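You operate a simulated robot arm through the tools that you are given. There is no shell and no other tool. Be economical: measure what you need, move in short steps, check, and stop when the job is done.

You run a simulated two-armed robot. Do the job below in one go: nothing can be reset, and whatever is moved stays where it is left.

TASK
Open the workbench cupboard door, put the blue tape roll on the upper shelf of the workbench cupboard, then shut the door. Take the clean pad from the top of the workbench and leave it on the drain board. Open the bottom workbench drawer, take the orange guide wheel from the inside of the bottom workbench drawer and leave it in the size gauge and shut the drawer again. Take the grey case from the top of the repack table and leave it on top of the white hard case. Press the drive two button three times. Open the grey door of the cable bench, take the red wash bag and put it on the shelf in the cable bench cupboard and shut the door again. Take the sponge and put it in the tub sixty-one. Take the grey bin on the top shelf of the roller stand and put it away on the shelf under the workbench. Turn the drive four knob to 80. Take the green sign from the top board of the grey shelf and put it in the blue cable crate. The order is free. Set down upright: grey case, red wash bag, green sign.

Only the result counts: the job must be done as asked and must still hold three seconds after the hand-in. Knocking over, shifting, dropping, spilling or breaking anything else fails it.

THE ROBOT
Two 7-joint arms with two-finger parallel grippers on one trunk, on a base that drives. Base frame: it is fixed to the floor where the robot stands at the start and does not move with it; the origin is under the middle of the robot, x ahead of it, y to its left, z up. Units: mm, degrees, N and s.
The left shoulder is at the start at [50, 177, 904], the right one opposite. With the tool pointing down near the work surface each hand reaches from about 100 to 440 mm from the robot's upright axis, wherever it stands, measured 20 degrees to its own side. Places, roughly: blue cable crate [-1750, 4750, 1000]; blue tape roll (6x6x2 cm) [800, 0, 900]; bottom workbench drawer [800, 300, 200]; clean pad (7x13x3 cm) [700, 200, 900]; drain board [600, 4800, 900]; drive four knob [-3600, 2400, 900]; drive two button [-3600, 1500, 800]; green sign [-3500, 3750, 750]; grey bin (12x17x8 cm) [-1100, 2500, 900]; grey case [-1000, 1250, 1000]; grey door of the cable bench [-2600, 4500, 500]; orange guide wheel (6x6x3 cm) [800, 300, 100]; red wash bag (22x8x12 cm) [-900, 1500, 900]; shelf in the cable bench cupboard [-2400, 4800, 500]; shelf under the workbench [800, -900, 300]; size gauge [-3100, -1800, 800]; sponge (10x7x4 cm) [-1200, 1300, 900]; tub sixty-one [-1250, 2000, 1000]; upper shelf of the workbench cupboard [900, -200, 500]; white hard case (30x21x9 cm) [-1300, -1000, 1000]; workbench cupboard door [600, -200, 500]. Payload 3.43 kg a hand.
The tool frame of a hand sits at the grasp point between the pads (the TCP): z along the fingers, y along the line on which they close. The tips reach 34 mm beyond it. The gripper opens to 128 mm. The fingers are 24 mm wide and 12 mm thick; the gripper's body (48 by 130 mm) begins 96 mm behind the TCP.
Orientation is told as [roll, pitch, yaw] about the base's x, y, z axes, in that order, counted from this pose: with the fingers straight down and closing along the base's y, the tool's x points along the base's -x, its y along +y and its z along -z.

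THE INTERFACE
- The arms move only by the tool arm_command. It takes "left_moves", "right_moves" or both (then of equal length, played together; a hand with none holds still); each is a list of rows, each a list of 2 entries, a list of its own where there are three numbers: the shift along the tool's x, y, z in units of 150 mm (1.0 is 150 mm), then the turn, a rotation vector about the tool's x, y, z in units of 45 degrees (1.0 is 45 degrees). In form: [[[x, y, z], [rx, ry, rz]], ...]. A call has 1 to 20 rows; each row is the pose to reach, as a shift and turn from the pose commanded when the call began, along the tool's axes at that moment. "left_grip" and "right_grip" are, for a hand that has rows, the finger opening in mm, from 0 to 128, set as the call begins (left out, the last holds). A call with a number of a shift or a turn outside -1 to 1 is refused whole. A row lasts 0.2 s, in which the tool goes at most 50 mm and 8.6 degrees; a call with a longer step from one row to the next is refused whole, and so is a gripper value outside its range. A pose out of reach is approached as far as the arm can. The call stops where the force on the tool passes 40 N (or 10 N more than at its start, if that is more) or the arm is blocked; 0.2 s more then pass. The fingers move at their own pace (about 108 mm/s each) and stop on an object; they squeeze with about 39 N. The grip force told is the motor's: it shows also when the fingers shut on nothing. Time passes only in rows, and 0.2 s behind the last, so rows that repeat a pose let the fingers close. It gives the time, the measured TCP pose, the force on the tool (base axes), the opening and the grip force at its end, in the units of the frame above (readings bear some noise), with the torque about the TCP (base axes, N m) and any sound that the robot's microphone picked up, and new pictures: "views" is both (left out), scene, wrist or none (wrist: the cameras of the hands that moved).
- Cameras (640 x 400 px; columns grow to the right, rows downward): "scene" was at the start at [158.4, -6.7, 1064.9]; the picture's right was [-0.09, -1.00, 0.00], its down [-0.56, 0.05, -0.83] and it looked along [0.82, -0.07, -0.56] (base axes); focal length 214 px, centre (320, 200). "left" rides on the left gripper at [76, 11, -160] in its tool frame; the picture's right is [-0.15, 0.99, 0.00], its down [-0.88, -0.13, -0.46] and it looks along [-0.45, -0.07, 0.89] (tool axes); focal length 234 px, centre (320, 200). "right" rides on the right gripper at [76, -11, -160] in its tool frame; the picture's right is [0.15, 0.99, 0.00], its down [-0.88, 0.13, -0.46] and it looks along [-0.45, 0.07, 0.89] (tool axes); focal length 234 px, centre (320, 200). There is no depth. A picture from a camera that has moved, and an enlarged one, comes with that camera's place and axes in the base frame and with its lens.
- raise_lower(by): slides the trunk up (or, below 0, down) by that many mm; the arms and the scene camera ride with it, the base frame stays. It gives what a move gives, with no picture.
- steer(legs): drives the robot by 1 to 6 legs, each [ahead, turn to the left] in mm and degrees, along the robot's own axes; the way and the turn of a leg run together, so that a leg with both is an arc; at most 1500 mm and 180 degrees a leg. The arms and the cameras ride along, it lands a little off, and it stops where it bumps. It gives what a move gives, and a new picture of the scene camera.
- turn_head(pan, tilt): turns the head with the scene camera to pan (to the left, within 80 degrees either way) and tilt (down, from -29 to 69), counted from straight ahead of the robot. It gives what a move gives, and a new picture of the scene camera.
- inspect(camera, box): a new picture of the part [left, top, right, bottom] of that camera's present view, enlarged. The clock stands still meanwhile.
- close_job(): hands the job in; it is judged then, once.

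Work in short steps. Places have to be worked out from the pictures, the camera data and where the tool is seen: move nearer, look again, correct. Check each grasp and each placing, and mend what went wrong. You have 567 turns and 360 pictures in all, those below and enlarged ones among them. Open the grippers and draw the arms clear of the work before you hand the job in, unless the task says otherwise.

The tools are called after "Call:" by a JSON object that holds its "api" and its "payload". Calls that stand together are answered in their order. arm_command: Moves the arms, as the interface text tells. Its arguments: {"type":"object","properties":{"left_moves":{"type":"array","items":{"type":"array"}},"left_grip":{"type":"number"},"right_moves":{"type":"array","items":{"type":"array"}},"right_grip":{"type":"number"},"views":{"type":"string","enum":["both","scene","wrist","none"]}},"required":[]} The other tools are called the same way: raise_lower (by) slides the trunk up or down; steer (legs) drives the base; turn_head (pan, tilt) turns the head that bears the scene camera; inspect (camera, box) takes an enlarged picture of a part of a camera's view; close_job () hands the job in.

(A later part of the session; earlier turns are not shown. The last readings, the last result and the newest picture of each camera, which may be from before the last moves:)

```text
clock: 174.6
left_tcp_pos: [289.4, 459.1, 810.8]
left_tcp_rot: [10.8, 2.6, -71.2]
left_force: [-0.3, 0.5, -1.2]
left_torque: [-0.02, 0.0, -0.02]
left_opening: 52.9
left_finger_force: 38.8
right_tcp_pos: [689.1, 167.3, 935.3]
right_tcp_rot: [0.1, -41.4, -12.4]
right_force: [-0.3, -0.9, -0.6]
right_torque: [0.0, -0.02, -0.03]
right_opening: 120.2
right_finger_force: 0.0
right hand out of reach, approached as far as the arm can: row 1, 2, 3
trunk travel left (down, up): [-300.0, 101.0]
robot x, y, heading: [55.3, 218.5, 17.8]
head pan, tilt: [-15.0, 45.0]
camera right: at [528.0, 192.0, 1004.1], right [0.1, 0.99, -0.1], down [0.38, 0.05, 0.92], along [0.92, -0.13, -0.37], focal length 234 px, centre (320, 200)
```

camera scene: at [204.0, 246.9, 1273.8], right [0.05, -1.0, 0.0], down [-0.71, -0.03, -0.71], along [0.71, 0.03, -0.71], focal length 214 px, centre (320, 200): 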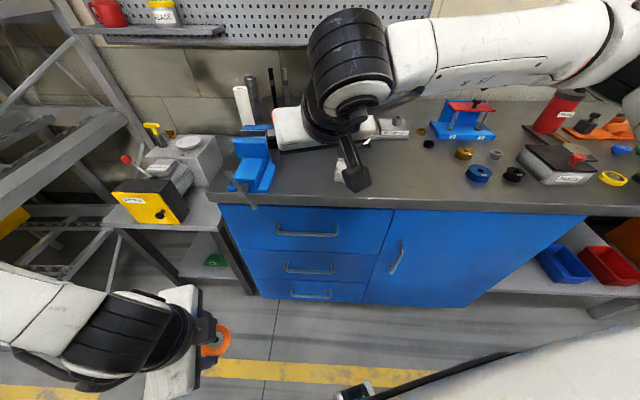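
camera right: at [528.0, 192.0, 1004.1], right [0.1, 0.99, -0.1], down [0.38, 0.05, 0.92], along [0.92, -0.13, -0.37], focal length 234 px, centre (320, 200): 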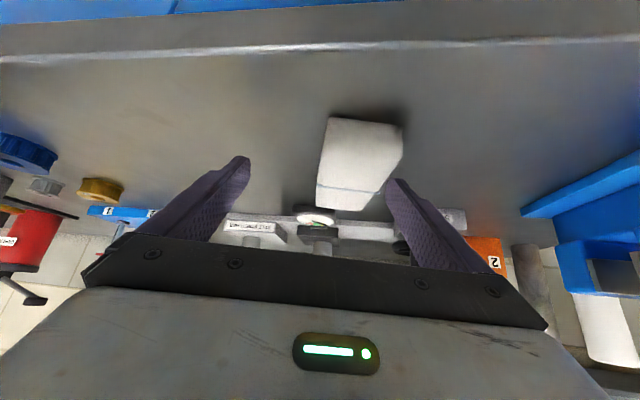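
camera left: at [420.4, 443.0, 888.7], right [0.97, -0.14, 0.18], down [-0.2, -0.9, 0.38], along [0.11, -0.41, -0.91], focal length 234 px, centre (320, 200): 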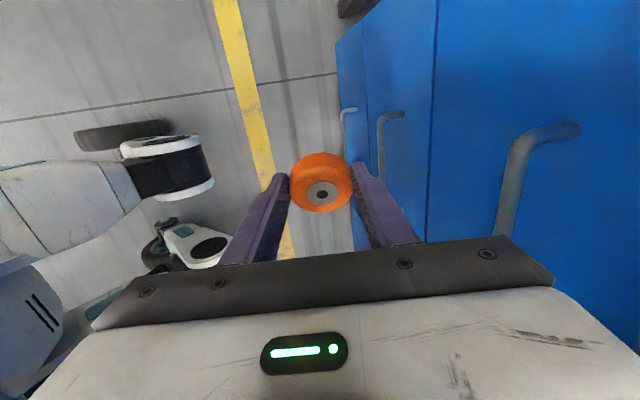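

The arm drifts sideways at its limit, so I use trunk and base for fine moves: raise 25 mm, turn 3° left, then lower.

Call:
{"api": "raise_lower", "payload": {"by": 25}}

Call:
{"api": "steer", "payload": {"legs": [[0, 2.7]]}}

Call:
{"api": "inspect", "payload": {"camera": "right", "box": [160, 60, 480, 260]}}

```text
clock: 175.3
left_tcp_pos: [291.8, 459.3, 835.6]
left_tcp_rot: [10.8, 2.6, -71.3]
left_force: [-0.3, 0.2, -1.0]
left_torque: [0.01, 0.01, 0.02]
left_opening: 52.7
left_finger_force: 39.3
right_tcp_pos: [688.4, 168.7, 960.2]
right_tcp_rot: [0.0, -41.3, -12.3]
right_force: [0.0, 0.1, -0.9]
right_torque: [-0.02, 0.02, 0.03]
right_opening: 120.1
right_finger_force: 0.0
trunk travel left (down, up): [-325.0, 76.0]
robot x, y, heading: [55.0, 219.5, 17.4]
head pan, tilt: [-15.0, 45.0]
```

```text
clock: 176.2
left_tcp_pos: [278.2, 470.9, 834.8]
left_tcp_rot: [10.9, 2.6, -68.6]
left_force: [-0.3, -0.4, -1.0]
left_torque: [-0.03, -0.01, 0.01]
left_opening: 52.8
left_finger_force: 39.4
right_tcp_pos: [690.5, 198.8, 960.5]
right_tcp_rot: [0.0, -41.5, -9.5]
right_force: [-0.1, 0.3, 0.2]
right_torque: [-0.01, 0.02, -0.02]
right_opening: 120.1
right_finger_force: 0.1
trunk travel left (down, up): [-325.0, 76.0]
robot x, y, heading: [57.8, 218.8, 20.0]
head pan, tilt: [-15.0, 45.0]
camera scene: at [202.7, 253.9, 1298.8], right [0.09, -1.0, 0.0], down [-0.7, -0.07, -0.71], along [0.7, 0.07, -0.71], focal length 214 px, centre (320, 200)
```

scene: 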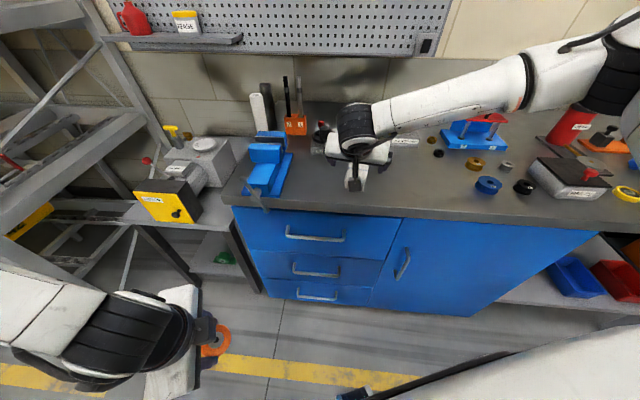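

```text
2.00 times, centred on (320, 160) of right
camera zoom: at [528.8, 214.6, 1029.5], right [0.06, 0.99, -0.1], down [0.37, 0.07, 0.92], along [0.93, -0.09, -0.37], focal length 468 px, centre (320, 280)
```

zoom: 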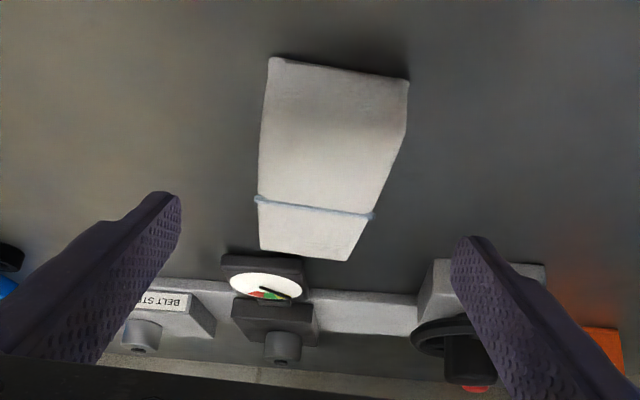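

Centred. I advance 25 mm (with a slight turn back) and lower the trunk 43 mm to straddle the pad.

Call:
{"api": "steer", "payload": {"legs": [[25, -1.3]]}}

Call:
{"api": "raise_lower", "payload": {"by": -41}}

Call:
{"api": "inspect", "payload": {"camera": "right", "box": [160, 60, 480, 260]}}

```text
clock: 177.0
left_tcp_pos: [307.4, 474.4, 835.0]
left_tcp_rot: [10.8, 2.6, -69.8]
left_force: [0.8, -0.5, -1.2]
left_torque: [0.04, 0.03, 0.0]
left_opening: 52.5
left_finger_force: 38.9
right_tcp_pos: [712.8, 191.9, 959.9]
right_tcp_rot: [-0.1, -41.3, -10.8]
right_force: [0.3, -0.3, -0.1]
right_torque: [0.0, 0.0, -0.03]
right_opening: 120.3
right_finger_force: 0.0
trunk travel left (down, up): [-325.0, 76.0]
robot x, y, heading: [79.5, 230.3, 19.3]
head pan, tilt: [-15.0, 45.0]
camera scene: at [227.8, 258.8, 1298.6], right [0.07, -1.0, 0.0], down [-0.71, -0.05, -0.71], along [0.7, 0.05, -0.71], focal length 214 px, centre (320, 200)
```

scene: 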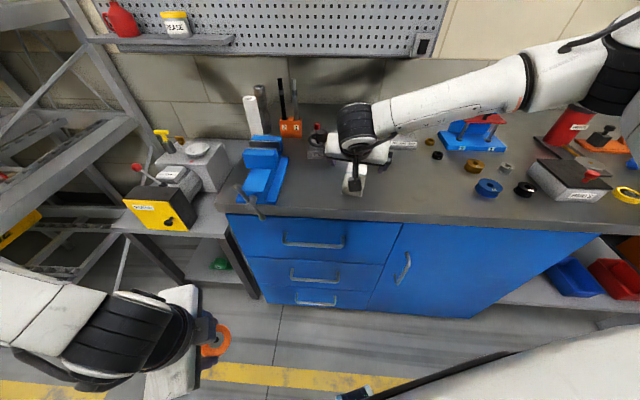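

```text
clock: 177.8
left_tcp_pos: [308.2, 473.9, 793.6]
left_tcp_rot: [10.8, 2.6, -69.8]
left_force: [-0.9, -0.1, -0.4]
left_torque: [0.04, 0.01, 0.05]
left_opening: 52.7
left_finger_force: 38.6
right_tcp_pos: [713.2, 191.8, 920.5]
right_tcp_rot: [0.0, -41.4, -10.9]
right_force: [0.4, 0.6, 0.6]
right_torque: [0.01, 0.04, -0.04]
right_opening: 120.2
right_finger_force: 0.0
trunk travel left (down, up): [-284.0, 117.0]
robot x, y, heading: [79.3, 228.9, 19.0]
head pan, tilt: [-15.0, 45.0]
```

```text
2.00 times, centred on (320, 160) of right
camera zoom: at [551.9, 212.0, 988.6], right [0.08, 0.99, -0.1], down [0.38, 0.06, 0.92], along [0.92, -0.11, -0.37], focal length 468 px, centre (320, 280)
```

zoom: 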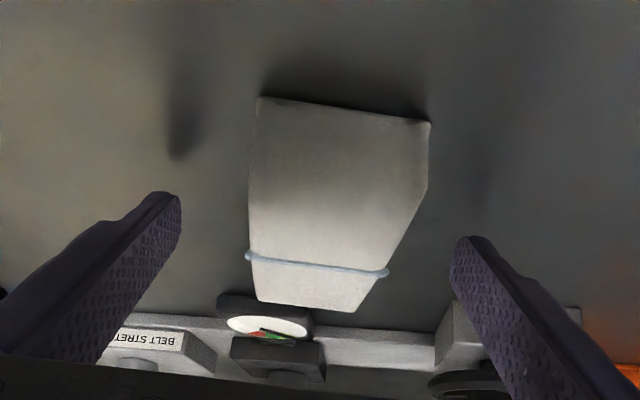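

Call:
{"api": "raise_lower", "payload": {"by": -4}}

Call:
{"api": "arm_command", "payload": {"right_moves": [[[0, 0, 0], [0, 0, 0]], [[0, 0, 0], [0, 0, 0]], [[0, 0, 0], [0, 0, 0]]], "right_grip": 40, "views": "none"}}

Call:
{"api": "raise_lower", "payload": {"by": 110}}

Call:
{"api": "inspect", "payload": {"camera": "right", "box": [0, 0, 640, 400]}}

```text
clock: 178.3
left_tcp_pos: [307.3, 473.7, 791.2]
left_tcp_rot: [10.9, 2.6, -69.8]
left_force: [-0.7, 0.2, -0.6]
left_torque: [0.02, -0.06, -0.02]
left_opening: 52.7
left_finger_force: 39.2
right_tcp_pos: [713.9, 193.0, 916.2]
right_tcp_rot: [-0.1, -41.4, -11.0]
right_force: [0.0, -0.2, -0.9]
right_torque: [-0.01, -0.02, -0.02]
right_opening: 120.2
right_finger_force: 0.0
trunk travel left (down, up): [-280.0, 121.0]
robot x, y, heading: [78.6, 230.1, 19.1]
head pan, tilt: [-15.0, 45.0]
```

```text
clock: 179.1
left_tcp_pos: [306.5, 473.9, 790.6]
left_tcp_rot: [10.7, 2.6, -69.7]
left_force: [0.7, 0.2, -0.8]
left_torque: [0.05, 0.0, 0.05]
left_opening: 52.9
left_finger_force: 38.8
right_tcp_pos: [713.3, 192.2, 916.1]
right_tcp_rot: [0.0, -41.5, -10.9]
right_force: [0.1, 0.0, 0.1]
right_torque: [0.0, 0.0, 0.04]
right_opening: 60.7
right_finger_force: 38.7
trunk travel left (down, up): [-280.0, 121.0]
robot x, y, heading: [84.5, 229.7, 18.8]
head pan, tilt: [-15.0, 45.0]
```

```text
clock: 180.6
left_tcp_pos: [307.8, 472.9, 901.0]
left_tcp_rot: [10.8, 2.6, -69.8]
left_force: [0.2, 0.0, -0.5]
left_torque: [0.04, 0.04, 0.04]
left_opening: 52.8
left_finger_force: 38.6
right_tcp_pos: [713.4, 191.1, 1025.1]
right_tcp_rot: [0.0, -41.4, -10.9]
right_force: [-0.1, -0.3, 1.0]
right_torque: [0.0, 0.01, 0.01]
right_opening: 60.6
right_finger_force: 39.0
trunk travel left (down, up): [-390.0, 11.0]
robot x, y, heading: [79.9, 226.6, 19.0]
head pan, tilt: [-15.0, 45.0]
```

```text
1.00 times, centred on (320, 200) of right
camera zoom: at [552.2, 212.1, 1094.3], right [0.08, 0.99, -0.1], down [0.38, 0.06, 0.92], along [0.92, -0.11, -0.37], focal length 234 px, centre (320, 200)
```

zoom: 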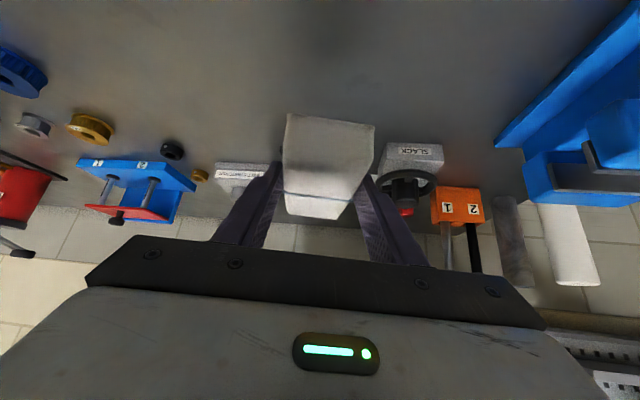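

Pad secured and flat. I back away from the bench and turn toward the north (+y), then look along the way.

Call:
{"api": "steer", "payload": {"legs": [[-420, 0], [0, 71]]}}

Call:
{"api": "turn_head", "payload": {"pan": 0, "tilt": 20}}

```text
clock: 186.2
left_tcp_pos: [-475.4, 387.7, 900.3]
left_tcp_rot: [10.8, 2.7, 1.0]
left_force: [0.0, -0.2, -0.8]
left_torque: [0.03, -0.02, -0.02]
left_opening: 52.5
left_finger_force: 39.0
right_tcp_pos: [-75.9, 679.9, 1025.1]
right_tcp_rot: [0.0, -41.5, 59.9]
right_force: [-0.7, -0.4, -0.4]
right_torque: [0.0, -0.01, -0.02]
right_opening: 60.8
right_finger_force: 39.3
trunk travel left (down, up): [-390.0, 11.0]
robot x, y, heading: [-321.9, 90.1, 89.9]
head pan, tilt: [-15.0, 45.0]
camera scene: at [-297.9, 242.0, 1363.8], right [0.97, -0.26, 0.0], down [-0.18, -0.68, -0.71], along [0.18, 0.68, -0.71], focal length 214 px, centre (320, 200)
```

scene: 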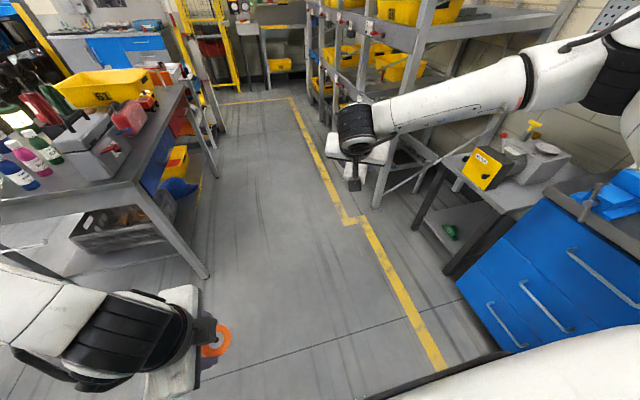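

```text
clock: 187.1
left_tcp_pos: [-475.8, 387.3, 901.2]
left_tcp_rot: [10.7, 2.7, 1.2]
left_force: [0.2, 0.1, -0.9]
left_torque: [-0.02, 0.01, -0.04]
left_opening: 52.8
left_finger_force: 38.7
right_tcp_pos: [-76.6, 678.7, 1025.3]
right_tcp_rot: [0.0, -41.5, 59.9]
right_force: [0.2, 0.6, -0.7]
right_torque: [0.01, 0.01, 0.0]
right_opening: 60.4
right_finger_force: 38.9
trunk travel left (down, up): [-390.0, 11.0]
robot x, y, heading: [-317.3, 93.6, 89.9]
head pan, tilt: [0.0, 20.0]
camera scene: at [-318.7, 256.6, 1402.4], right [1.0, 0.0, 0.0], down [0.0, -0.34, -0.94], along [0.0, 0.94, -0.34], focal length 214 px, centre (320, 200)
```

scene: 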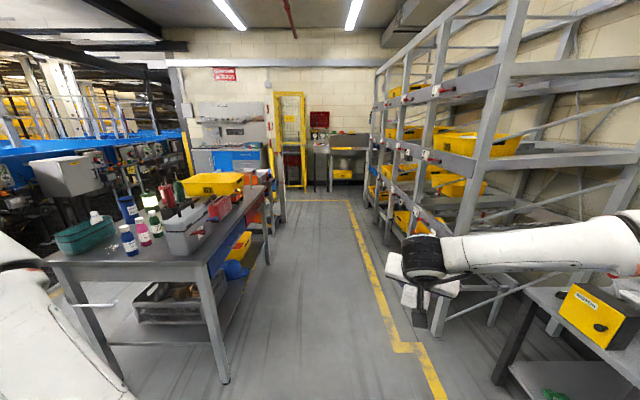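

Clear aisle ahead between the repack table (x<−880) and the rack (x>500). I drive north, slightly right.

Call:
{"api": "steer", "payload": {"legs": [[0, -6], [1500, 0], [1300, 0]]}}

```text
clock: 200.7
left_tcp_pos: [-140.4, 3134.2, 899.8]
left_tcp_rot: [10.9, 2.4, -4.7]
left_force: [-0.1, 0.2, -0.8]
left_torque: [0.03, -0.04, 0.01]
left_opening: 52.4
left_finger_force: 39.4
right_tcp_pos: [289.6, 3382.6, 1027.5]
right_tcp_rot: [0.0, -41.7, 53.7]
right_force: [-0.3, 0.2, -0.5]
right_torque: [-0.03, 0.02, 0.0]
right_opening: 60.8
right_finger_force: 38.8
trunk travel left (down, up): [-390.0, 11.0]
robot x, y, heading: [-14.9, 2824.3, 84.4]
head pan, tilt: [0.0, 20.0]
stopped in leg 3: the robot was blocked; the commanded pose is now the measured one
camera scene: at [1.7, 2986.1, 1403.0], right [0.99, -0.1, 0.0], down [-0.03, -0.34, -0.94], along [0.1, 0.94, -0.34], focal length 214 px, centre (320, 200)
```

scene: 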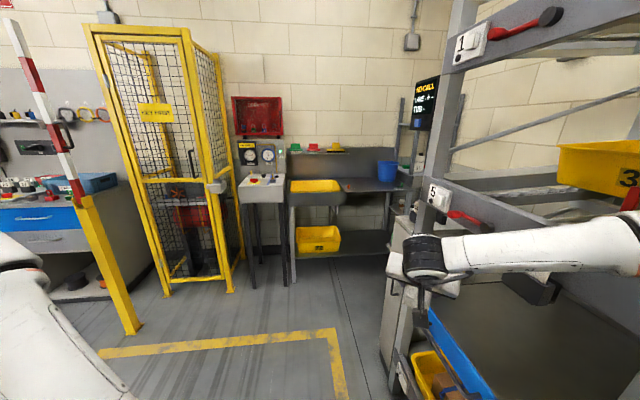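

Blocked: the right elbow has probably met the rack. I back up 80 mm and look to the right.

Call:
{"api": "steer", "payload": {"legs": [[-80, 0]]}}

Call:
{"api": "turn_head", "payload": {"pan": -55, "tilt": 25}}

```text
clock: 201.7
left_tcp_pos: [-146.7, 3055.0, 900.5]
left_tcp_rot: [10.9, 2.6, -4.9]
left_force: [0.1, 0.2, -0.5]
left_torque: [0.05, 0.01, 0.01]
left_opening: 52.7
left_finger_force: 38.5
right_tcp_pos: [283.5, 3303.1, 1026.5]
right_tcp_rot: [0.2, -41.4, 53.5]
right_force: [-0.7, -0.4, -0.8]
right_torque: [-0.03, 0.01, 0.03]
right_opening: 60.7
right_finger_force: 38.9
trunk travel left (down, up): [-390.0, 11.0]
robot x, y, heading: [-20.6, 2743.0, 83.8]
head pan, tilt: [0.0, 20.0]
camera scene: at [-3.4, 2907.1, 1402.6], right [0.99, -0.1, 0.0], down [-0.04, -0.34, -0.94], along [0.1, 0.93, -0.34], focal length 214 px, centre (320, 200)
```

scene: 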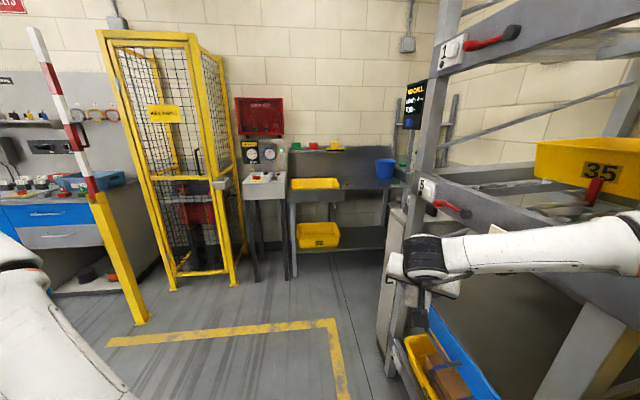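

```text
clock: 202.9
left_tcp_pos: [-146.6, 3055.6, 900.0]
left_tcp_rot: [10.9, 2.6, -4.8]
left_force: [0.1, 0.7, -1.5]
left_torque: [-0.03, 0.01, 0.0]
left_opening: 52.3
left_finger_force: 38.8
right_tcp_pos: [284.6, 3303.2, 1024.8]
right_tcp_rot: [0.2, -41.4, 53.5]
right_force: [-0.3, -0.2, -0.3]
right_torque: [0.0, 0.05, 0.02]
right_opening: 60.6
right_finger_force: 39.3
trunk travel left (down, up): [-390.0, 11.0]
robot x, y, heading: [-20.4, 2743.3, 83.8]
head pan, tilt: [-55.0, 25.0]
camera scene: at [67.5, 2860.2, 1394.4], right [0.49, -0.87, 0.0], down [-0.37, -0.21, -0.91], along [0.79, 0.44, -0.42], focal length 214 px, centre (320, 200)
```

scene: 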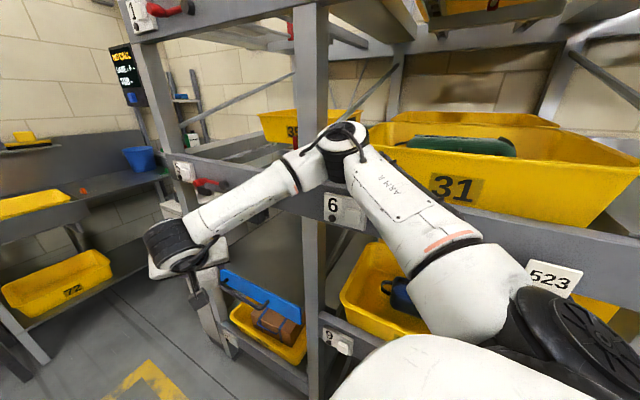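

The elbow touched the rack upright. I back along the same line, veer left, and pass with more clearance.

Call:
{"api": "steer", "payload": {"legs": [[-350, 0], [0, 22], [1000, 0], [0, -16]]}}

Call:
{"api": "turn_head", "payload": {"pan": -25, "tilt": 25}}

```text
clock: 212.1
left_tcp_pos: [-491.8, 3657.7, 900.4]
left_tcp_rot: [10.8, 2.7, 1.4]
left_force: [0.1, 0.0, -1.2]
left_torque: [-0.02, 0.02, 0.03]
left_opening: 52.3
left_finger_force: 39.8
right_tcp_pos: [-89.4, 3949.8, 1024.9]
right_tcp_rot: [0.2, -41.4, 59.6]
right_force: [-0.7, 0.2, -0.6]
right_torque: [-0.08, 0.01, 0.02]
right_opening: 60.8
right_finger_force: 38.6
trunk travel left (down, up): [-390.0, 11.0]
robot x, y, heading: [-335.7, 3359.1, 90.0]
head pan, tilt: [-55.0, 25.0]
camera scene: at [-257.7, 3485.7, 1394.3], right [0.58, -0.82, 0.0], down [-0.35, -0.24, -0.91], along [0.74, 0.52, -0.42], focal length 214 px, centre (320, 200)
```

scene: 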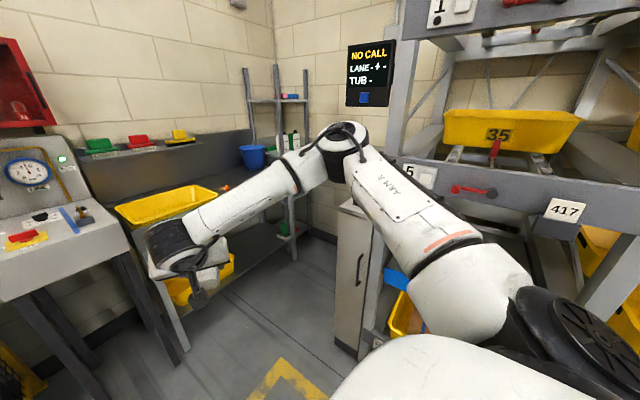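

```text
clock: 213.0
left_tcp_pos: [-491.1, 3657.1, 900.6]
left_tcp_rot: [10.8, 2.6, 1.4]
left_force: [1.0, 0.3, -0.3]
left_torque: [-0.02, 0.01, 0.07]
left_opening: 51.9
left_finger_force: 39.1
right_tcp_pos: [-89.3, 3949.6, 1025.0]
right_tcp_rot: [0.1, -41.3, 59.7]
right_force: [0.0, 0.0, 0.0]
right_torque: [0.02, 0.02, -0.02]
right_opening: 60.6
right_finger_force: 39.0
trunk travel left (down, up): [-390.0, 11.0]
robot x, y, heading: [-335.0, 3358.9, 90.0]
head pan, tilt: [-25.0, 25.0]
camera scene: at [-294.7, 3516.2, 1394.4], right [0.91, -0.42, 0.0], down [-0.18, -0.38, -0.91], along [0.38, 0.82, -0.42], focal length 214 px, centre (320, 200)
```

scene: 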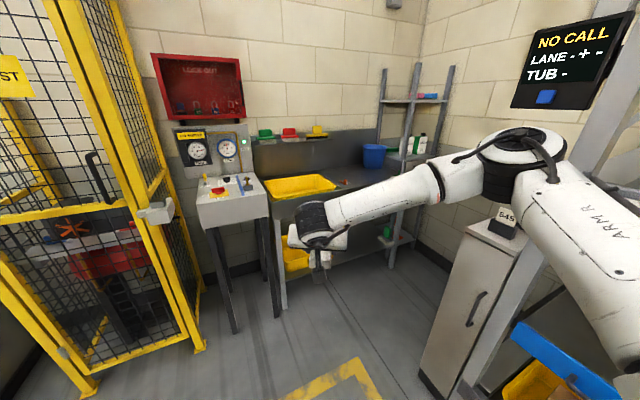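

The sink table is in the corner; the drain board is the grey area between basin and bucket. I move closer to look at it.

Call:
{"api": "steer", "payload": {"legs": [[0, -35], [600, 0], [0, 20]]}}

Call:
{"api": "turn_head", "payload": {"pan": -15, "tilt": 35}}

```text
clock: 219.2
left_tcp_pos: [-67.3, 4182.9, 899.8]
left_tcp_rot: [10.8, 2.5, -13.5]
left_force: [-0.9, 0.2, -1.4]
left_torque: [-0.01, -0.02, -0.03]
left_opening: 52.2
left_finger_force: 39.0
right_tcp_pos: [394.4, 4362.4, 1025.4]
right_tcp_rot: [0.1, -41.4, 44.7]
right_force: [0.5, 0.1, -1.1]
right_torque: [-0.04, -0.02, -0.01]
right_opening: 60.9
right_finger_force: 39.1
trunk travel left (down, up): [-390.0, 11.0]
robot x, y, heading: [5.4, 3854.3, 75.4]
head pan, tilt: [-25.0, 25.0]
camera scene: at [85.3, 3996.1, 1394.4], right [0.77, -0.64, 0.0], down [-0.27, -0.33, -0.91], along [0.58, 0.7, -0.42], focal length 214 px, centre (320, 200)
```

scene: 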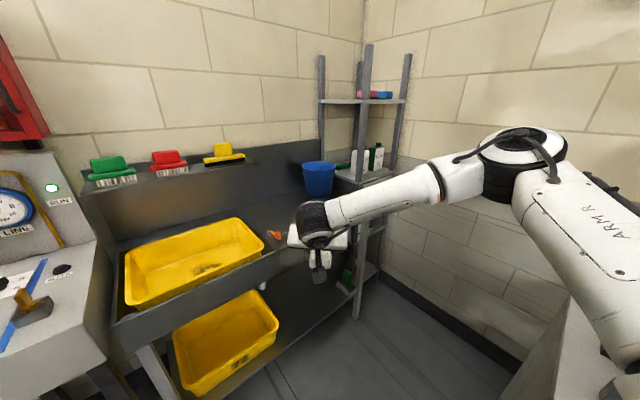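

```text
clock: 219.9
left_tcp_pos: [-67.5, 4181.5, 900.8]
left_tcp_rot: [10.8, 2.6, -13.5]
left_force: [0.1, -0.4, -1.4]
left_torque: [-0.02, 0.0, -0.01]
left_opening: 51.8
left_finger_force: 39.1
right_tcp_pos: [394.7, 4361.9, 1025.0]
right_tcp_rot: [0.2, -41.4, 44.8]
right_force: [-0.5, -0.4, -0.7]
right_torque: [0.0, -0.02, -0.03]
right_opening: 60.8
right_finger_force: 38.7
trunk travel left (down, up): [-390.0, 11.0]
robot x, y, heading: [7.5, 3854.2, 75.5]
head pan, tilt: [-15.0, 35.0]
camera scene: at [70.6, 4001.5, 1378.6], right [0.87, -0.5, 0.0], down [-0.28, -0.5, -0.82], along [0.41, 0.71, -0.57], focal length 214 px, centre (320, 200)
```

scene: 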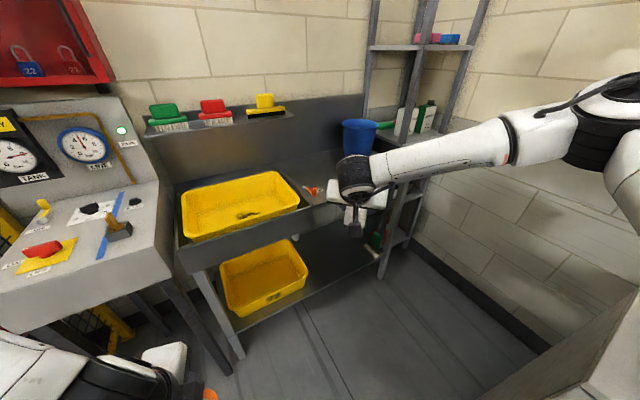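

Call:
{"api": "inspect", "payload": {"camera": "right", "box": [0, 0, 640, 400]}}

```text
1.00 times, centred on (320, 200) of right
camera zoom: at [288.7, 4240.0, 1094.3], right [-0.78, 0.62, -0.09], down [0.16, 0.34, 0.92], along [0.61, 0.7, -0.37], focal length 234 px, centre (320, 200)
```

zoom: 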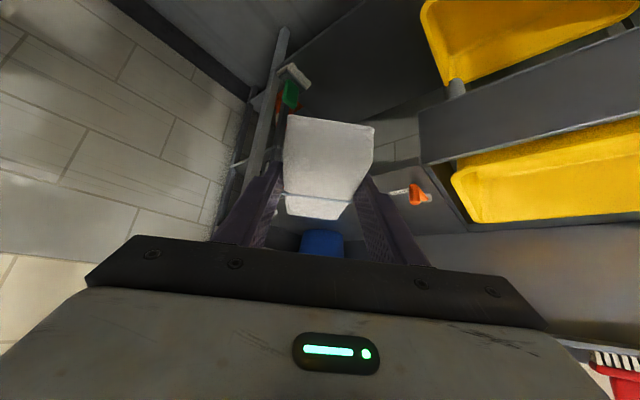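

Drain board spans about x 390–850, y>4570. I drive so the pad comes over ≈(600,4710).

Call:
{"api": "steer", "payload": {"legs": [[0, -16], [400, 0], [0, 16]]}}

Call:
{"api": "inspect", "payload": {"camera": "right", "box": [0, 0, 640, 400]}}

```text
clock: 224.3
left_tcp_pos: [139.9, 4527.8, 899.6]
left_tcp_rot: [10.7, 2.4, -13.7]
left_force: [0.6, -0.2, -0.5]
left_torque: [-0.01, 0.01, 0.01]
left_opening: 51.8
left_finger_force: 38.7
right_tcp_pos: [602.5, 4707.4, 1025.4]
right_tcp_rot: [0.2, -41.4, 44.6]
right_force: [0.2, -0.1, -1.1]
right_torque: [-0.02, -0.01, 0.01]
right_opening: 60.6
right_finger_force: 39.0
trunk travel left (down, up): [-390.0, 11.0]
robot x, y, heading: [217.2, 4203.4, 75.1]
head pan, tilt: [-15.0, 35.0]
camera scene: at [277.2, 4347.1, 1378.6], right [0.87, -0.5, 0.0], down [-0.29, -0.5, -0.82], along [0.41, 0.71, -0.57], focal length 214 px, centre (320, 200)
```

scene: 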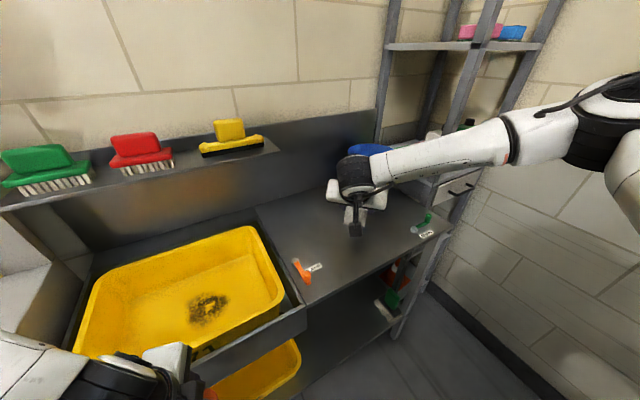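

```text
1.00 times, centred on (320, 200) of right
camera zoom: at [496.4, 4584.7, 1094.4], right [-0.77, 0.63, -0.1], down [0.16, 0.34, 0.92], along [0.61, 0.7, -0.37], focal length 234 px, centre (320, 200)
```

zoom: 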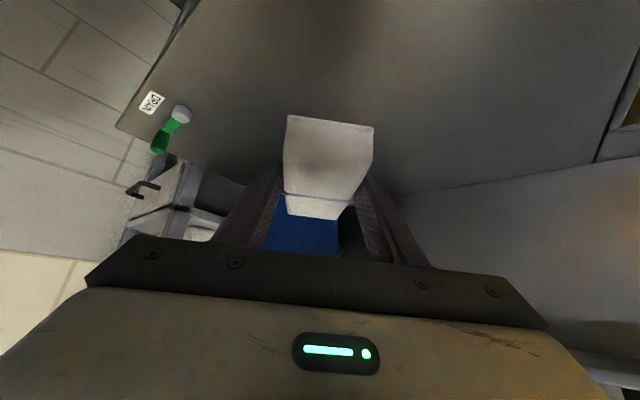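

The pad is over the drain board. The left hand is near the sink's apron, so I pull it back before lowering the trunk.

Call:
{"api": "arm_command", "payload": {"left_moves": [[[0, -0.25, -0.05], [0, 0, 0]], [[0, -0.5, -0.1], [0, 0, 0]], [[0, -0.75, -0.15], [0, 0, 0]]], "views": "none"}}

Call:
{"api": "raise_lower", "payload": {"by": -70}}

Call:
{"api": "inspect", "payload": {"camera": "scene", "box": [220, 110, 540, 310]}}

```text
clock: 225.2
left_tcp_pos: [168.6, 4449.3, 865.6]
left_tcp_rot: [11.6, 2.9, -13.7]
left_force: [0.9, 4.0, 1.1]
left_torque: [-0.78, 0.18, -0.1]
left_opening: 51.9
left_finger_force: 38.9
left hand out of reach, approached as far as the arm can: row 1, 2, 3
right_tcp_pos: [602.6, 4706.9, 1025.4]
right_tcp_rot: [0.2, -41.4, 44.5]
right_force: [0.3, -0.1, -0.7]
right_torque: [0.0, 0.05, -0.02]
right_opening: 60.6
right_finger_force: 38.7
trunk travel left (down, up): [-390.0, 11.0]
robot x, y, heading: [218.9, 4200.9, 74.9]
head pan, tilt: [-15.0, 35.0]
stopped in row 3 (left hand): the force on the tool passed its limit (the readings are from after the stop); the commanded pose is now the measured one
```

```text
clock: 226.3
left_tcp_pos: [168.4, 4448.8, 796.5]
left_tcp_rot: [11.6, 2.9, -13.8]
left_force: [1.3, 9.5, -0.4]
left_torque: [-1.18, 0.17, -0.24]
left_opening: 52.1
left_finger_force: 38.9
right_tcp_pos: [604.3, 4706.4, 955.0]
right_tcp_rot: [0.2, -41.3, 44.5]
right_force: [0.4, -0.5, -1.3]
right_torque: [-0.01, -0.03, -0.02]
right_opening: 60.9
right_finger_force: 38.8
trunk travel left (down, up): [-320.0, 81.0]
robot x, y, heading: [217.8, 4201.5, 75.1]
head pan, tilt: [-15.0, 35.0]
```

```text
2.00 times, centred on (380, 210) of scene
camera zoom: at [277.7, 4346.7, 1308.6], right [0.87, -0.5, 0.0], down [-0.29, -0.5, -0.82], along [0.41, 0.71, -0.57], focal length 429 px, centre (200, 180)
```

zoom: 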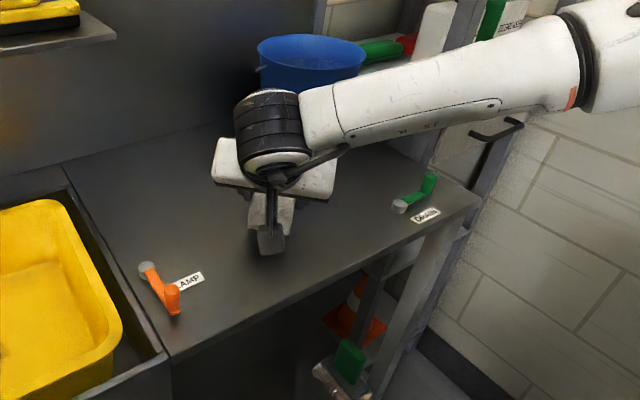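

Call:
{"api": "arm_command", "payload": {"left_moves": [[[0, 0.12, 0], [0, 0, 0]], [[0, 0.15, 0], [0, 0, 0]]], "views": "none"}}

Call:
{"api": "raise_lower", "payload": {"by": -20}}

Call:
{"api": "raise_lower", "payload": {"by": -12}}

```text
clock: 226.9
left_tcp_pos: [174.3, 4469.8, 799.5]
left_tcp_rot: [11.4, 3.0, -13.7]
left_force: [0.0, -0.2, -1.2]
left_torque: [-0.01, 0.01, 0.01]
left_opening: 51.9
left_finger_force: 39.4
right_tcp_pos: [603.0, 4706.5, 956.2]
right_tcp_rot: [0.2, -41.4, 44.5]
right_force: [-0.6, -0.9, -0.1]
right_torque: [-0.05, 0.01, 0.01]
right_opening: 60.7
right_finger_force: 39.3
trunk travel left (down, up): [-320.0, 81.0]
robot x, y, heading: [215.7, 4199.0, 74.8]
head pan, tilt: [-15.0, 35.0]
```

```text
clock: 227.6
left_tcp_pos: [173.1, 4469.7, 780.7]
left_tcp_rot: [11.5, 2.9, -13.7]
left_force: [0.7, -1.4, -2.3]
left_torque: [0.01, -0.02, 0.0]
left_opening: 52.0
left_finger_force: 38.9
right_tcp_pos: [603.9, 4706.3, 935.8]
right_tcp_rot: [0.2, -41.4, 44.5]
right_force: [-0.2, 0.3, -0.5]
right_torque: [0.01, -0.02, 0.03]
right_opening: 60.8
right_finger_force: 39.0
trunk travel left (down, up): [-300.0, 101.0]
robot x, y, heading: [216.0, 4202.3, 74.9]
head pan, tilt: [-15.0, 35.0]
```

```text
clock: 228.2
left_tcp_pos: [172.8, 4470.2, 767.9]
left_tcp_rot: [11.6, 2.9, -13.8]
left_force: [1.0, -0.3, 0.6]
left_torque: [0.03, 0.0, -0.03]
left_opening: 51.7
left_finger_force: 38.9
right_tcp_pos: [603.2, 4706.0, 924.4]
right_tcp_rot: [0.2, -41.5, 44.5]
right_force: [0.1, 1.1, -0.1]
right_torque: [-0.05, 0.04, -0.03]
right_opening: 60.8
right_finger_force: 38.8
trunk travel left (down, up): [-288.0, 113.0]
robot x, y, heading: [216.1, 4202.7, 75.0]
head pan, tilt: [-15.0, 35.0]
```

No contact yet; I keep lowering in small steps, watching the force.

Call:
{"api": "raise_lower", "payload": {"by": -10}}

Call:
{"api": "raise_lower", "payload": {"by": -8}}

Call:
{"api": "inspect", "payload": {"camera": "right", "box": [160, 40, 480, 240]}}

```text
clock: 228.8
left_tcp_pos: [173.4, 4469.6, 758.8]
left_tcp_rot: [11.6, 2.9, -13.7]
left_force: [-0.2, -1.0, -0.7]
left_torque: [0.02, -0.01, -0.01]
left_opening: 52.1
left_finger_force: 39.4
right_tcp_pos: [603.8, 4706.2, 916.5]
right_tcp_rot: [0.3, -41.6, 44.4]
right_force: [1.0, -0.4, 8.4]
right_torque: [-0.3, -0.04, -0.01]
right_opening: 60.8
right_finger_force: 38.9
trunk travel left (down, up): [-278.0, 123.0]
robot x, y, heading: [215.9, 4200.7, 75.0]
head pan, tilt: [-15.0, 35.0]
```

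```text
clock: 229.3
left_tcp_pos: [173.1, 4466.8, 751.9]
left_tcp_rot: [11.9, 3.0, -13.7]
left_force: [0.6, -0.1, -1.0]
left_torque: [0.0, 0.01, 0.0]
left_opening: 52.0
left_finger_force: 38.6
right_tcp_pos: [604.3, 4707.5, 915.0]
right_tcp_rot: [0.7, -42.3, 44.0]
right_force: [2.1, -5.6, 38.9]
right_torque: [-0.32, -0.7, -0.24]
right_opening: 60.9
right_finger_force: 38.4
trunk travel left (down, up): [-270.0, 131.0]
robot x, y, heading: [217.6, 4202.5, 75.0]
head pan, tilt: [-15.0, 35.0]
```

```text
2.00 times, centred on (320, 140) of right
camera zoom: at [496.0, 4583.8, 980.8], right [-0.77, 0.63, -0.09], down [0.16, 0.33, 0.93], along [0.62, 0.7, -0.35], focal length 468 px, centre (320, 320)
```

zoom: 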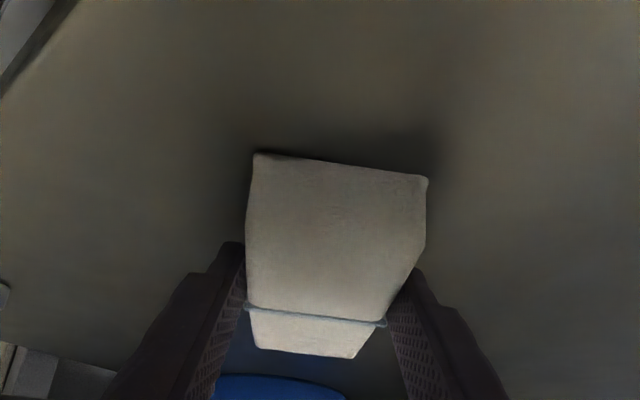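

Contact (39 N): the pad is on the board. I ease up 6 mm and open the right gripper, then rise.

Call:
{"api": "raise_lower", "payload": {"by": 7}}

Call:
{"api": "arm_command", "payload": {"right_moves": [[[0, 0, 0], [0, 0, 0]], [[0, 0, 0], [0, 0, 0]], [[0, 0, 0], [0, 0, 0]]], "right_grip": 110, "views": "none"}}

Call:
{"api": "raise_lower", "payload": {"by": 120}}

Call:
{"api": "inspect", "payload": {"camera": "right", "box": [0, 0, 640, 400]}}

```text
clock: 229.9
left_tcp_pos: [173.1, 4468.7, 758.2]
left_tcp_rot: [11.7, 3.0, -13.7]
left_force: [-1.8, 0.8, -1.0]
left_torque: [-0.02, -0.03, 0.01]
left_opening: 51.8
left_finger_force: 38.9
right_tcp_pos: [603.0, 4706.4, 915.4]
right_tcp_rot: [0.4, -41.9, 44.5]
right_force: [4.1, 3.0, 16.9]
right_torque: [1.01, -0.92, -0.07]
right_opening: 60.5
right_finger_force: 39.1
trunk travel left (down, up): [-277.0, 124.0]
robot x, y, heading: [214.3, 4202.6, 74.9]
head pan, tilt: [-15.0, 35.0]
```

```text
clock: 230.7
left_tcp_pos: [172.3, 4469.1, 758.8]
left_tcp_rot: [11.8, 2.8, -13.7]
left_force: [-0.4, -0.2, -0.9]
left_torque: [0.0, 0.02, 0.02]
left_opening: 51.7
left_finger_force: 38.9
right_tcp_pos: [602.0, 4706.6, 913.2]
right_tcp_rot: [0.1, -41.4, 44.6]
right_force: [-18.0, -5.6, 19.7]
right_torque: [-0.55, -0.23, -0.53]
right_opening: 105.1
right_finger_force: 0.1
trunk travel left (down, up): [-277.0, 124.0]
robot x, y, heading: [214.1, 4196.9, 74.9]
head pan, tilt: [-15.0, 35.0]
```

```text
clock: 232.2
left_tcp_pos: [173.4, 4470.4, 878.0]
left_tcp_rot: [11.5, 2.9, -13.7]
left_force: [-0.6, -0.8, -0.7]
left_torque: [0.02, 0.03, -0.01]
left_opening: 52.2
left_finger_force: 39.4
right_tcp_pos: [604.8, 4707.1, 1032.8]
right_tcp_rot: [0.0, -41.4, 44.4]
right_force: [-0.2, -0.7, -0.7]
right_torque: [0.03, 0.01, 0.02]
right_opening: 110.1
right_finger_force: 0.0
trunk travel left (down, up): [-397.0, 4.0]
robot x, y, heading: [213.0, 4199.9, 75.2]
head pan, tilt: [-15.0, 35.0]
```

```text
1.00 times, centred on (320, 200) of right
camera zoom: at [496.9, 4584.6, 1101.2], right [-0.77, 0.63, -0.1], down [0.17, 0.34, 0.92], along [0.61, 0.7, -0.37], focal length 234 px, centre (320, 200)
```

zoom: 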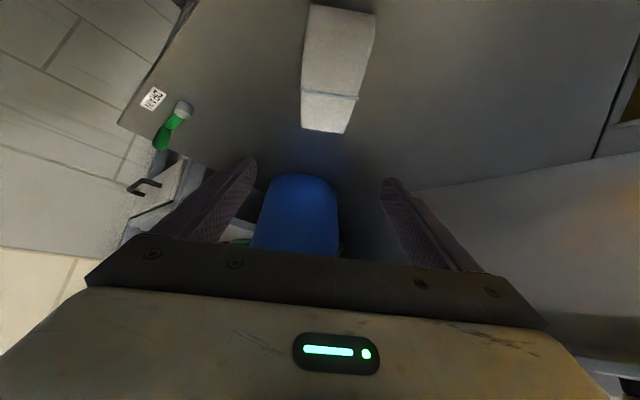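

Pad is placed. I back away from the sink, then pull the right hand in to tuck the elbow.

Call:
{"api": "steer", "payload": {"legs": [[-450, 0]]}}

Call:
{"api": "arm_command", "payload": {"right_moves": [[[0.15, 0, -0.13], [-0.09, 0, -0.1]], [[0.3, 0, -0.26], [-0.18, 0, -0.2]], [[0.45, 0, -0.4], [-0.27, 0, -0.3]], [[0.6, 0, -0.53], [-0.36, 0, -0.4]], [[0.75, 0, -0.66], [-0.44, 0, -0.5]]], "views": "none"}}

Call:
{"api": "turn_head", "payload": {"pan": -60, "tilt": 20}}

```text
clock: 234.9
left_tcp_pos: [56.7, 4032.0, 876.8]
left_tcp_rot: [11.6, 3.0, -13.5]
left_force: [-0.1, 0.9, -0.4]
left_torque: [0.03, -0.04, 0.01]
left_opening: 51.8
left_finger_force: 38.8
right_tcp_pos: [486.1, 4269.2, 1031.6]
right_tcp_rot: [0.2, -41.4, 44.7]
right_force: [-0.8, 0.4, 0.2]
right_torque: [-0.03, -0.05, 0.04]
right_opening: 110.0
right_finger_force: 0.1
trunk travel left (down, up): [-397.0, 4.0]
robot x, y, heading: [97.7, 3764.3, 75.3]
head pan, tilt: [-15.0, 35.0]
camera scene: at [160.9, 3908.8, 1385.7], right [0.87, -0.5, 0.0], down [-0.28, -0.5, -0.82], along [0.41, 0.71, -0.57], focal length 214 px, centre (320, 200)
```

scene: 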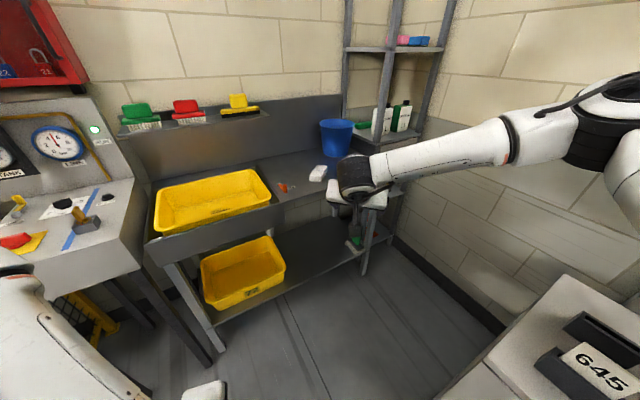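

```text
clock: 236.1
left_tcp_pos: [66.2, 4036.5, 874.1]
left_tcp_rot: [10.9, 3.7, -13.5]
left_force: [0.4, -0.2, -0.6]
left_torque: [0.0, -0.02, 0.03]
left_opening: 52.0
left_finger_force: 39.0
right_tcp_pos: [390.8, 4167.5, 1015.8]
right_tcp_rot: [1.2, -39.8, 74.0]
right_force: [0.0, -0.5, -1.1]
right_torque: [0.03, 0.0, 0.0]
right_opening: 109.9
right_finger_force: 0.1
trunk travel left (down, up): [-397.0, 4.0]
robot x, y, heading: [98.5, 3763.2, 75.1]
head pan, tilt: [-15.0, 35.0]
```

```text
clock: 237.2
left_tcp_pos: [68.0, 4036.2, 875.2]
left_tcp_rot: [10.9, 3.8, -13.5]
left_force: [-1.0, -0.6, 0.1]
left_torque: [0.02, 0.03, -0.02]
left_opening: 51.8
left_finger_force: 38.8
right_tcp_pos: [392.0, 4166.5, 1017.2]
right_tcp_rot: [1.3, -39.8, 73.9]
right_force: [0.4, 0.0, -0.9]
right_torque: [-0.01, 0.01, 0.04]
right_opening: 110.0
right_finger_force: 0.1
trunk travel left (down, up): [-397.0, 4.0]
robot x, y, heading: [97.2, 3763.9, 75.3]
head pan, tilt: [-60.0, 20.0]
camera scene: at [226.3, 3866.5, 1406.2], right [0.26, -0.96, 0.0], down [-0.35, -0.1, -0.93], along [0.9, 0.25, -0.36], focal length 214 px, centre (320, 200)
```

scene: 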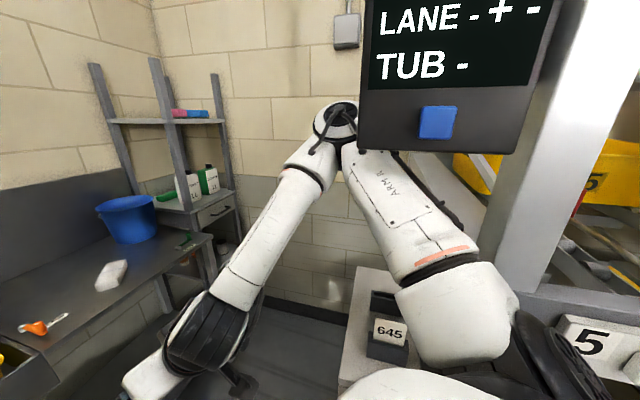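

I turn left (elbow swings away from the screen), drive west a little, and turn south down the aisle.

Call:
{"api": "steer", "payload": {"legs": [[0, 105], [400, 0], [0, 90]]}}

Call:
{"api": "turn_head", "payload": {"pan": 0, "tilt": 20}}

```text
clock: 238.5
left_tcp_pos: [41.3, 4017.2, 882.2]
left_tcp_rot: [11.8, 3.9, -7.7]
left_force: [0.5, 1.2, -1.7]
left_torque: [0.01, 0.04, 0.0]
left_opening: 51.9
left_finger_force: 38.5
right_tcp_pos: [358.9, 4182.2, 1033.2]
right_tcp_rot: [4.2, -41.6, 75.9]
right_force: [0.5, 0.5, -0.8]
right_torque: [0.02, 0.01, 0.02]
right_opening: 109.8
right_finger_force: 0.0
trunk travel left (down, up): [-397.0, 4.0]
robot x, y, heading: [102.3, 3764.0, 79.9]
head pan, tilt: [-60.0, 20.0]
stopped in leg 1: the robot was blocked; the commanded pose is now the measured one
camera scene: at [222.5, 3853.7, 1409.1], right [0.35, -0.94, -0.01], down [-0.34, -0.11, -0.93], along [0.87, 0.33, -0.36], focal length 214 px, centre (320, 200)
```

scene: 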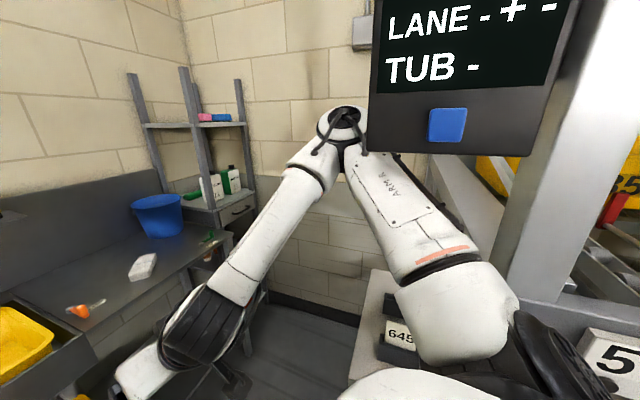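

```text
clock: 239.8
left_tcp_pos: [39.5, 4020.0, 879.5]
left_tcp_rot: [11.8, 4.0, -7.7]
left_force: [-0.5, 0.0, 0.2]
left_torque: [0.02, 0.02, 0.01]
left_opening: 51.7
left_finger_force: 39.1
right_tcp_pos: [358.3, 4185.0, 1032.9]
right_tcp_rot: [4.0, -41.6, 76.1]
right_force: [0.5, -0.7, -0.1]
right_torque: [0.02, 0.0, -0.02]
right_opening: 110.3
right_finger_force: 0.2
trunk travel left (down, up): [-397.0, 4.0]
robot x, y, heading: [102.6, 3761.0, 80.5]
head pan, tilt: [0.0, 20.0]
camera scene: at [148.7, 3916.3, 1409.5], right [0.99, -0.17, -0.02], down [-0.07, -0.33, -0.94], along [0.15, 0.93, -0.34], focal length 214 px, centre (320, 200)
```

scene: 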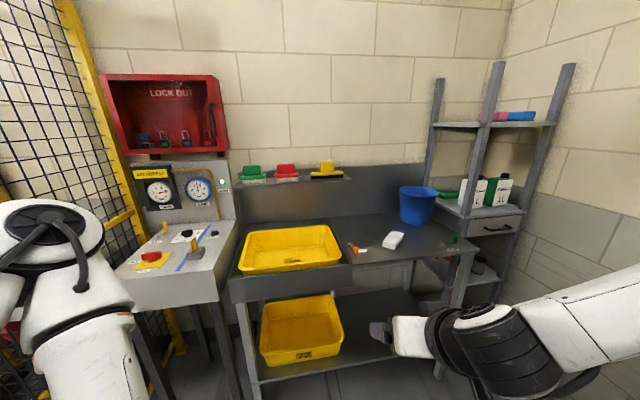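

Blocked while turning, and the robot seems slightly tilted. I look down around the base to find what it touches.

Call:
{"api": "turn_head", "payload": {"pan": -80, "tilt": 62}}

Call:
{"api": "turn_head", "payload": {"pan": 75, "tilt": 45}}

```text
clock: 241.3
left_tcp_pos: [39.9, 4019.3, 880.0]
left_tcp_rot: [11.7, 4.0, -7.6]
left_force: [-0.5, 0.3, -1.0]
left_torque: [0.01, -0.01, 0.03]
left_opening: 51.8
left_finger_force: 39.1
right_tcp_pos: [358.3, 4184.7, 1032.1]
right_tcp_rot: [4.1, -41.5, 76.1]
right_force: [-0.3, -0.1, -0.1]
right_torque: [-0.02, -0.01, 0.0]
right_opening: 110.0
right_finger_force: 0.1
trunk travel left (down, up): [-397.0, 4.0]
robot x, y, heading: [100.3, 3757.4, 80.7]
head pan, tilt: [-80.0, 62.0]
camera scene: at [196.5, 3825.7, 1347.6], right [0.01, -1.0, -0.01], down [-0.89, -0.01, -0.45], along [0.45, 0.01, -0.89], focal length 214 px, centre (320, 200)
```

scene: 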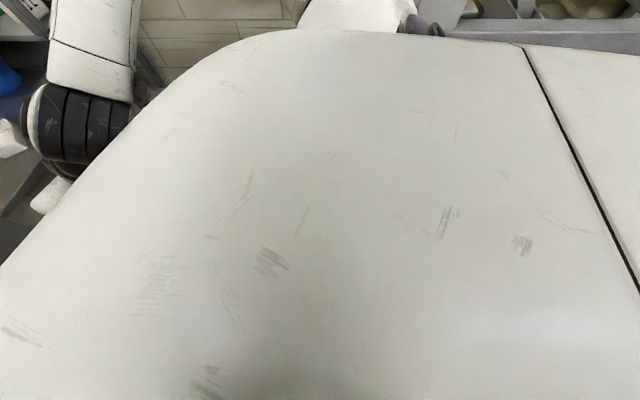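

```text
clock: 243.7
left_tcp_pos: [39.9, 4019.1, 879.8]
left_tcp_rot: [11.7, 4.0, -7.8]
left_force: [-0.6, 0.6, -0.3]
left_torque: [0.0, -0.02, 0.03]
left_opening: 52.1
left_finger_force: 39.2
right_tcp_pos: [357.9, 4186.1, 1032.9]
right_tcp_rot: [4.0, -41.5, 76.1]
right_force: [0.3, 0.1, -0.1]
right_torque: [-0.01, 0.01, 0.02]
right_opening: 110.0
right_finger_force: 0.1
trunk travel left (down, up): [-397.0, 4.0]
robot x, y, heading: [102.3, 3761.8, 80.6]
head pan, tilt: [75.0, 45.0]
camera scene: at [58.6, 3859.1, 1372.1], right [0.41, 0.91, 0.0], down [0.63, -0.29, -0.72], along [-0.66, 0.3, -0.69], focal length 214 px, centre (320, 200)
```

scene: 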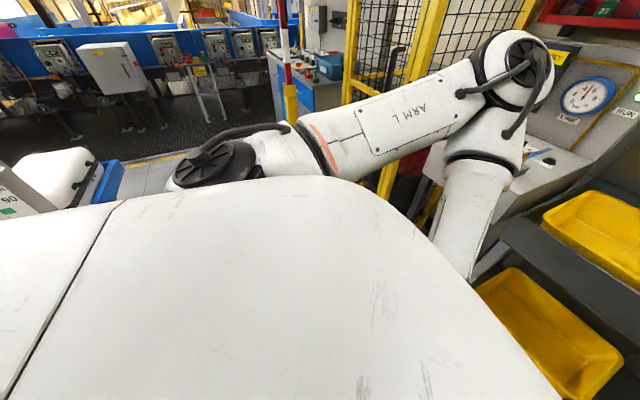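

No obvious contact seen; most likely the right upper arm under the screen. I turn back right, go forward 250 mm, and turn left there.

Call:
{"api": "steer", "payload": {"legs": [[0, -5], [250, 0]]}}

Call:
{"api": "turn_head", "payload": {"pan": -70, "tilt": 10}}

```text
clock: 246.1
left_tcp_pos: [115.7, 4272.9, 876.5]
left_tcp_rot: [11.4, 2.9, -12.6]
left_force: [-0.5, -0.7, -0.6]
left_torque: [0.01, 0.0, 0.04]
left_opening: 51.7
left_finger_force: 39.5
right_tcp_pos: [442.4, 4411.6, 1035.4]
right_tcp_rot: [2.1, -41.5, 72.8]
right_force: [0.0, 0.2, -0.7]
right_torque: [0.01, 0.03, 0.0]
right_opening: 110.0
right_finger_force: 0.0
trunk travel left (down, up): [-397.0, 4.0]
robot x, y, heading: [170.7, 4005.0, 75.4]
head pan, tilt: [75.0, 45.0]
camera scene: at [111.7, 4114.9, 1370.7], right [0.49, 0.87, 0.0], down [0.62, -0.35, -0.71], along [-0.62, 0.35, -0.71], focal length 214 px, centre (320, 200)
```

scene: 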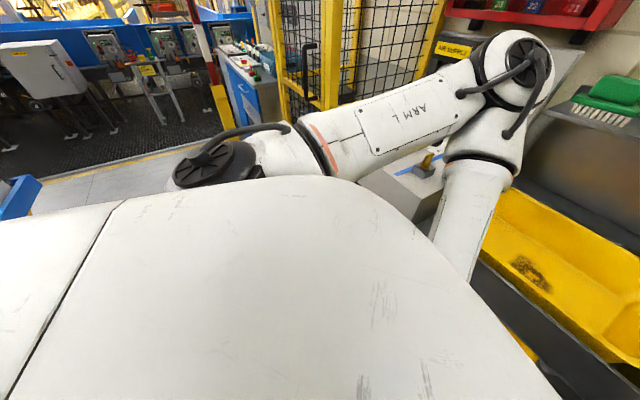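

```text
clock: 248.4
left_tcp_pos: [116.4, 4273.3, 877.4]
left_tcp_rot: [11.4, 3.0, -12.7]
left_force: [-0.5, -0.6, -0.6]
left_torque: [-0.01, -0.04, -0.02]
left_opening: 51.6
left_finger_force: 39.3
right_tcp_pos: [442.1, 4411.0, 1034.5]
right_tcp_rot: [2.1, -41.4, 72.8]
right_force: [-0.3, -0.4, -0.3]
right_torque: [-0.03, -0.02, 0.03]
right_opening: 109.9
right_finger_force: 0.1
trunk travel left (down, up): [-397.0, 4.0]
robot x, y, heading: [163.7, 4005.2, 75.5]
head pan, tilt: [-70.0, 10.0]
camera scene: at [274.8, 4082.9, 1425.7], right [0.1, -1.0, 0.0], down [-0.17, -0.02, -0.98], along [0.98, 0.09, -0.17], focal length 214 px, centre (320, 200)
```

scene: 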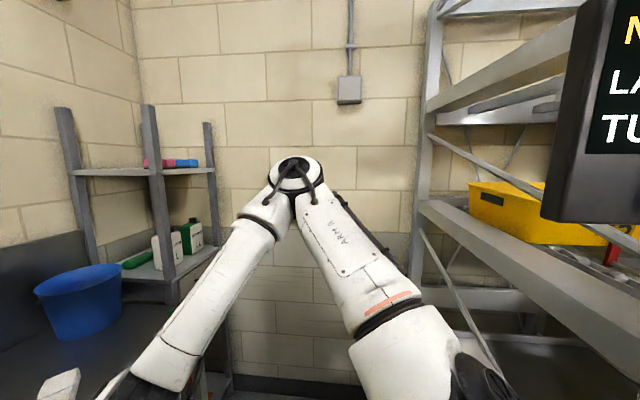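

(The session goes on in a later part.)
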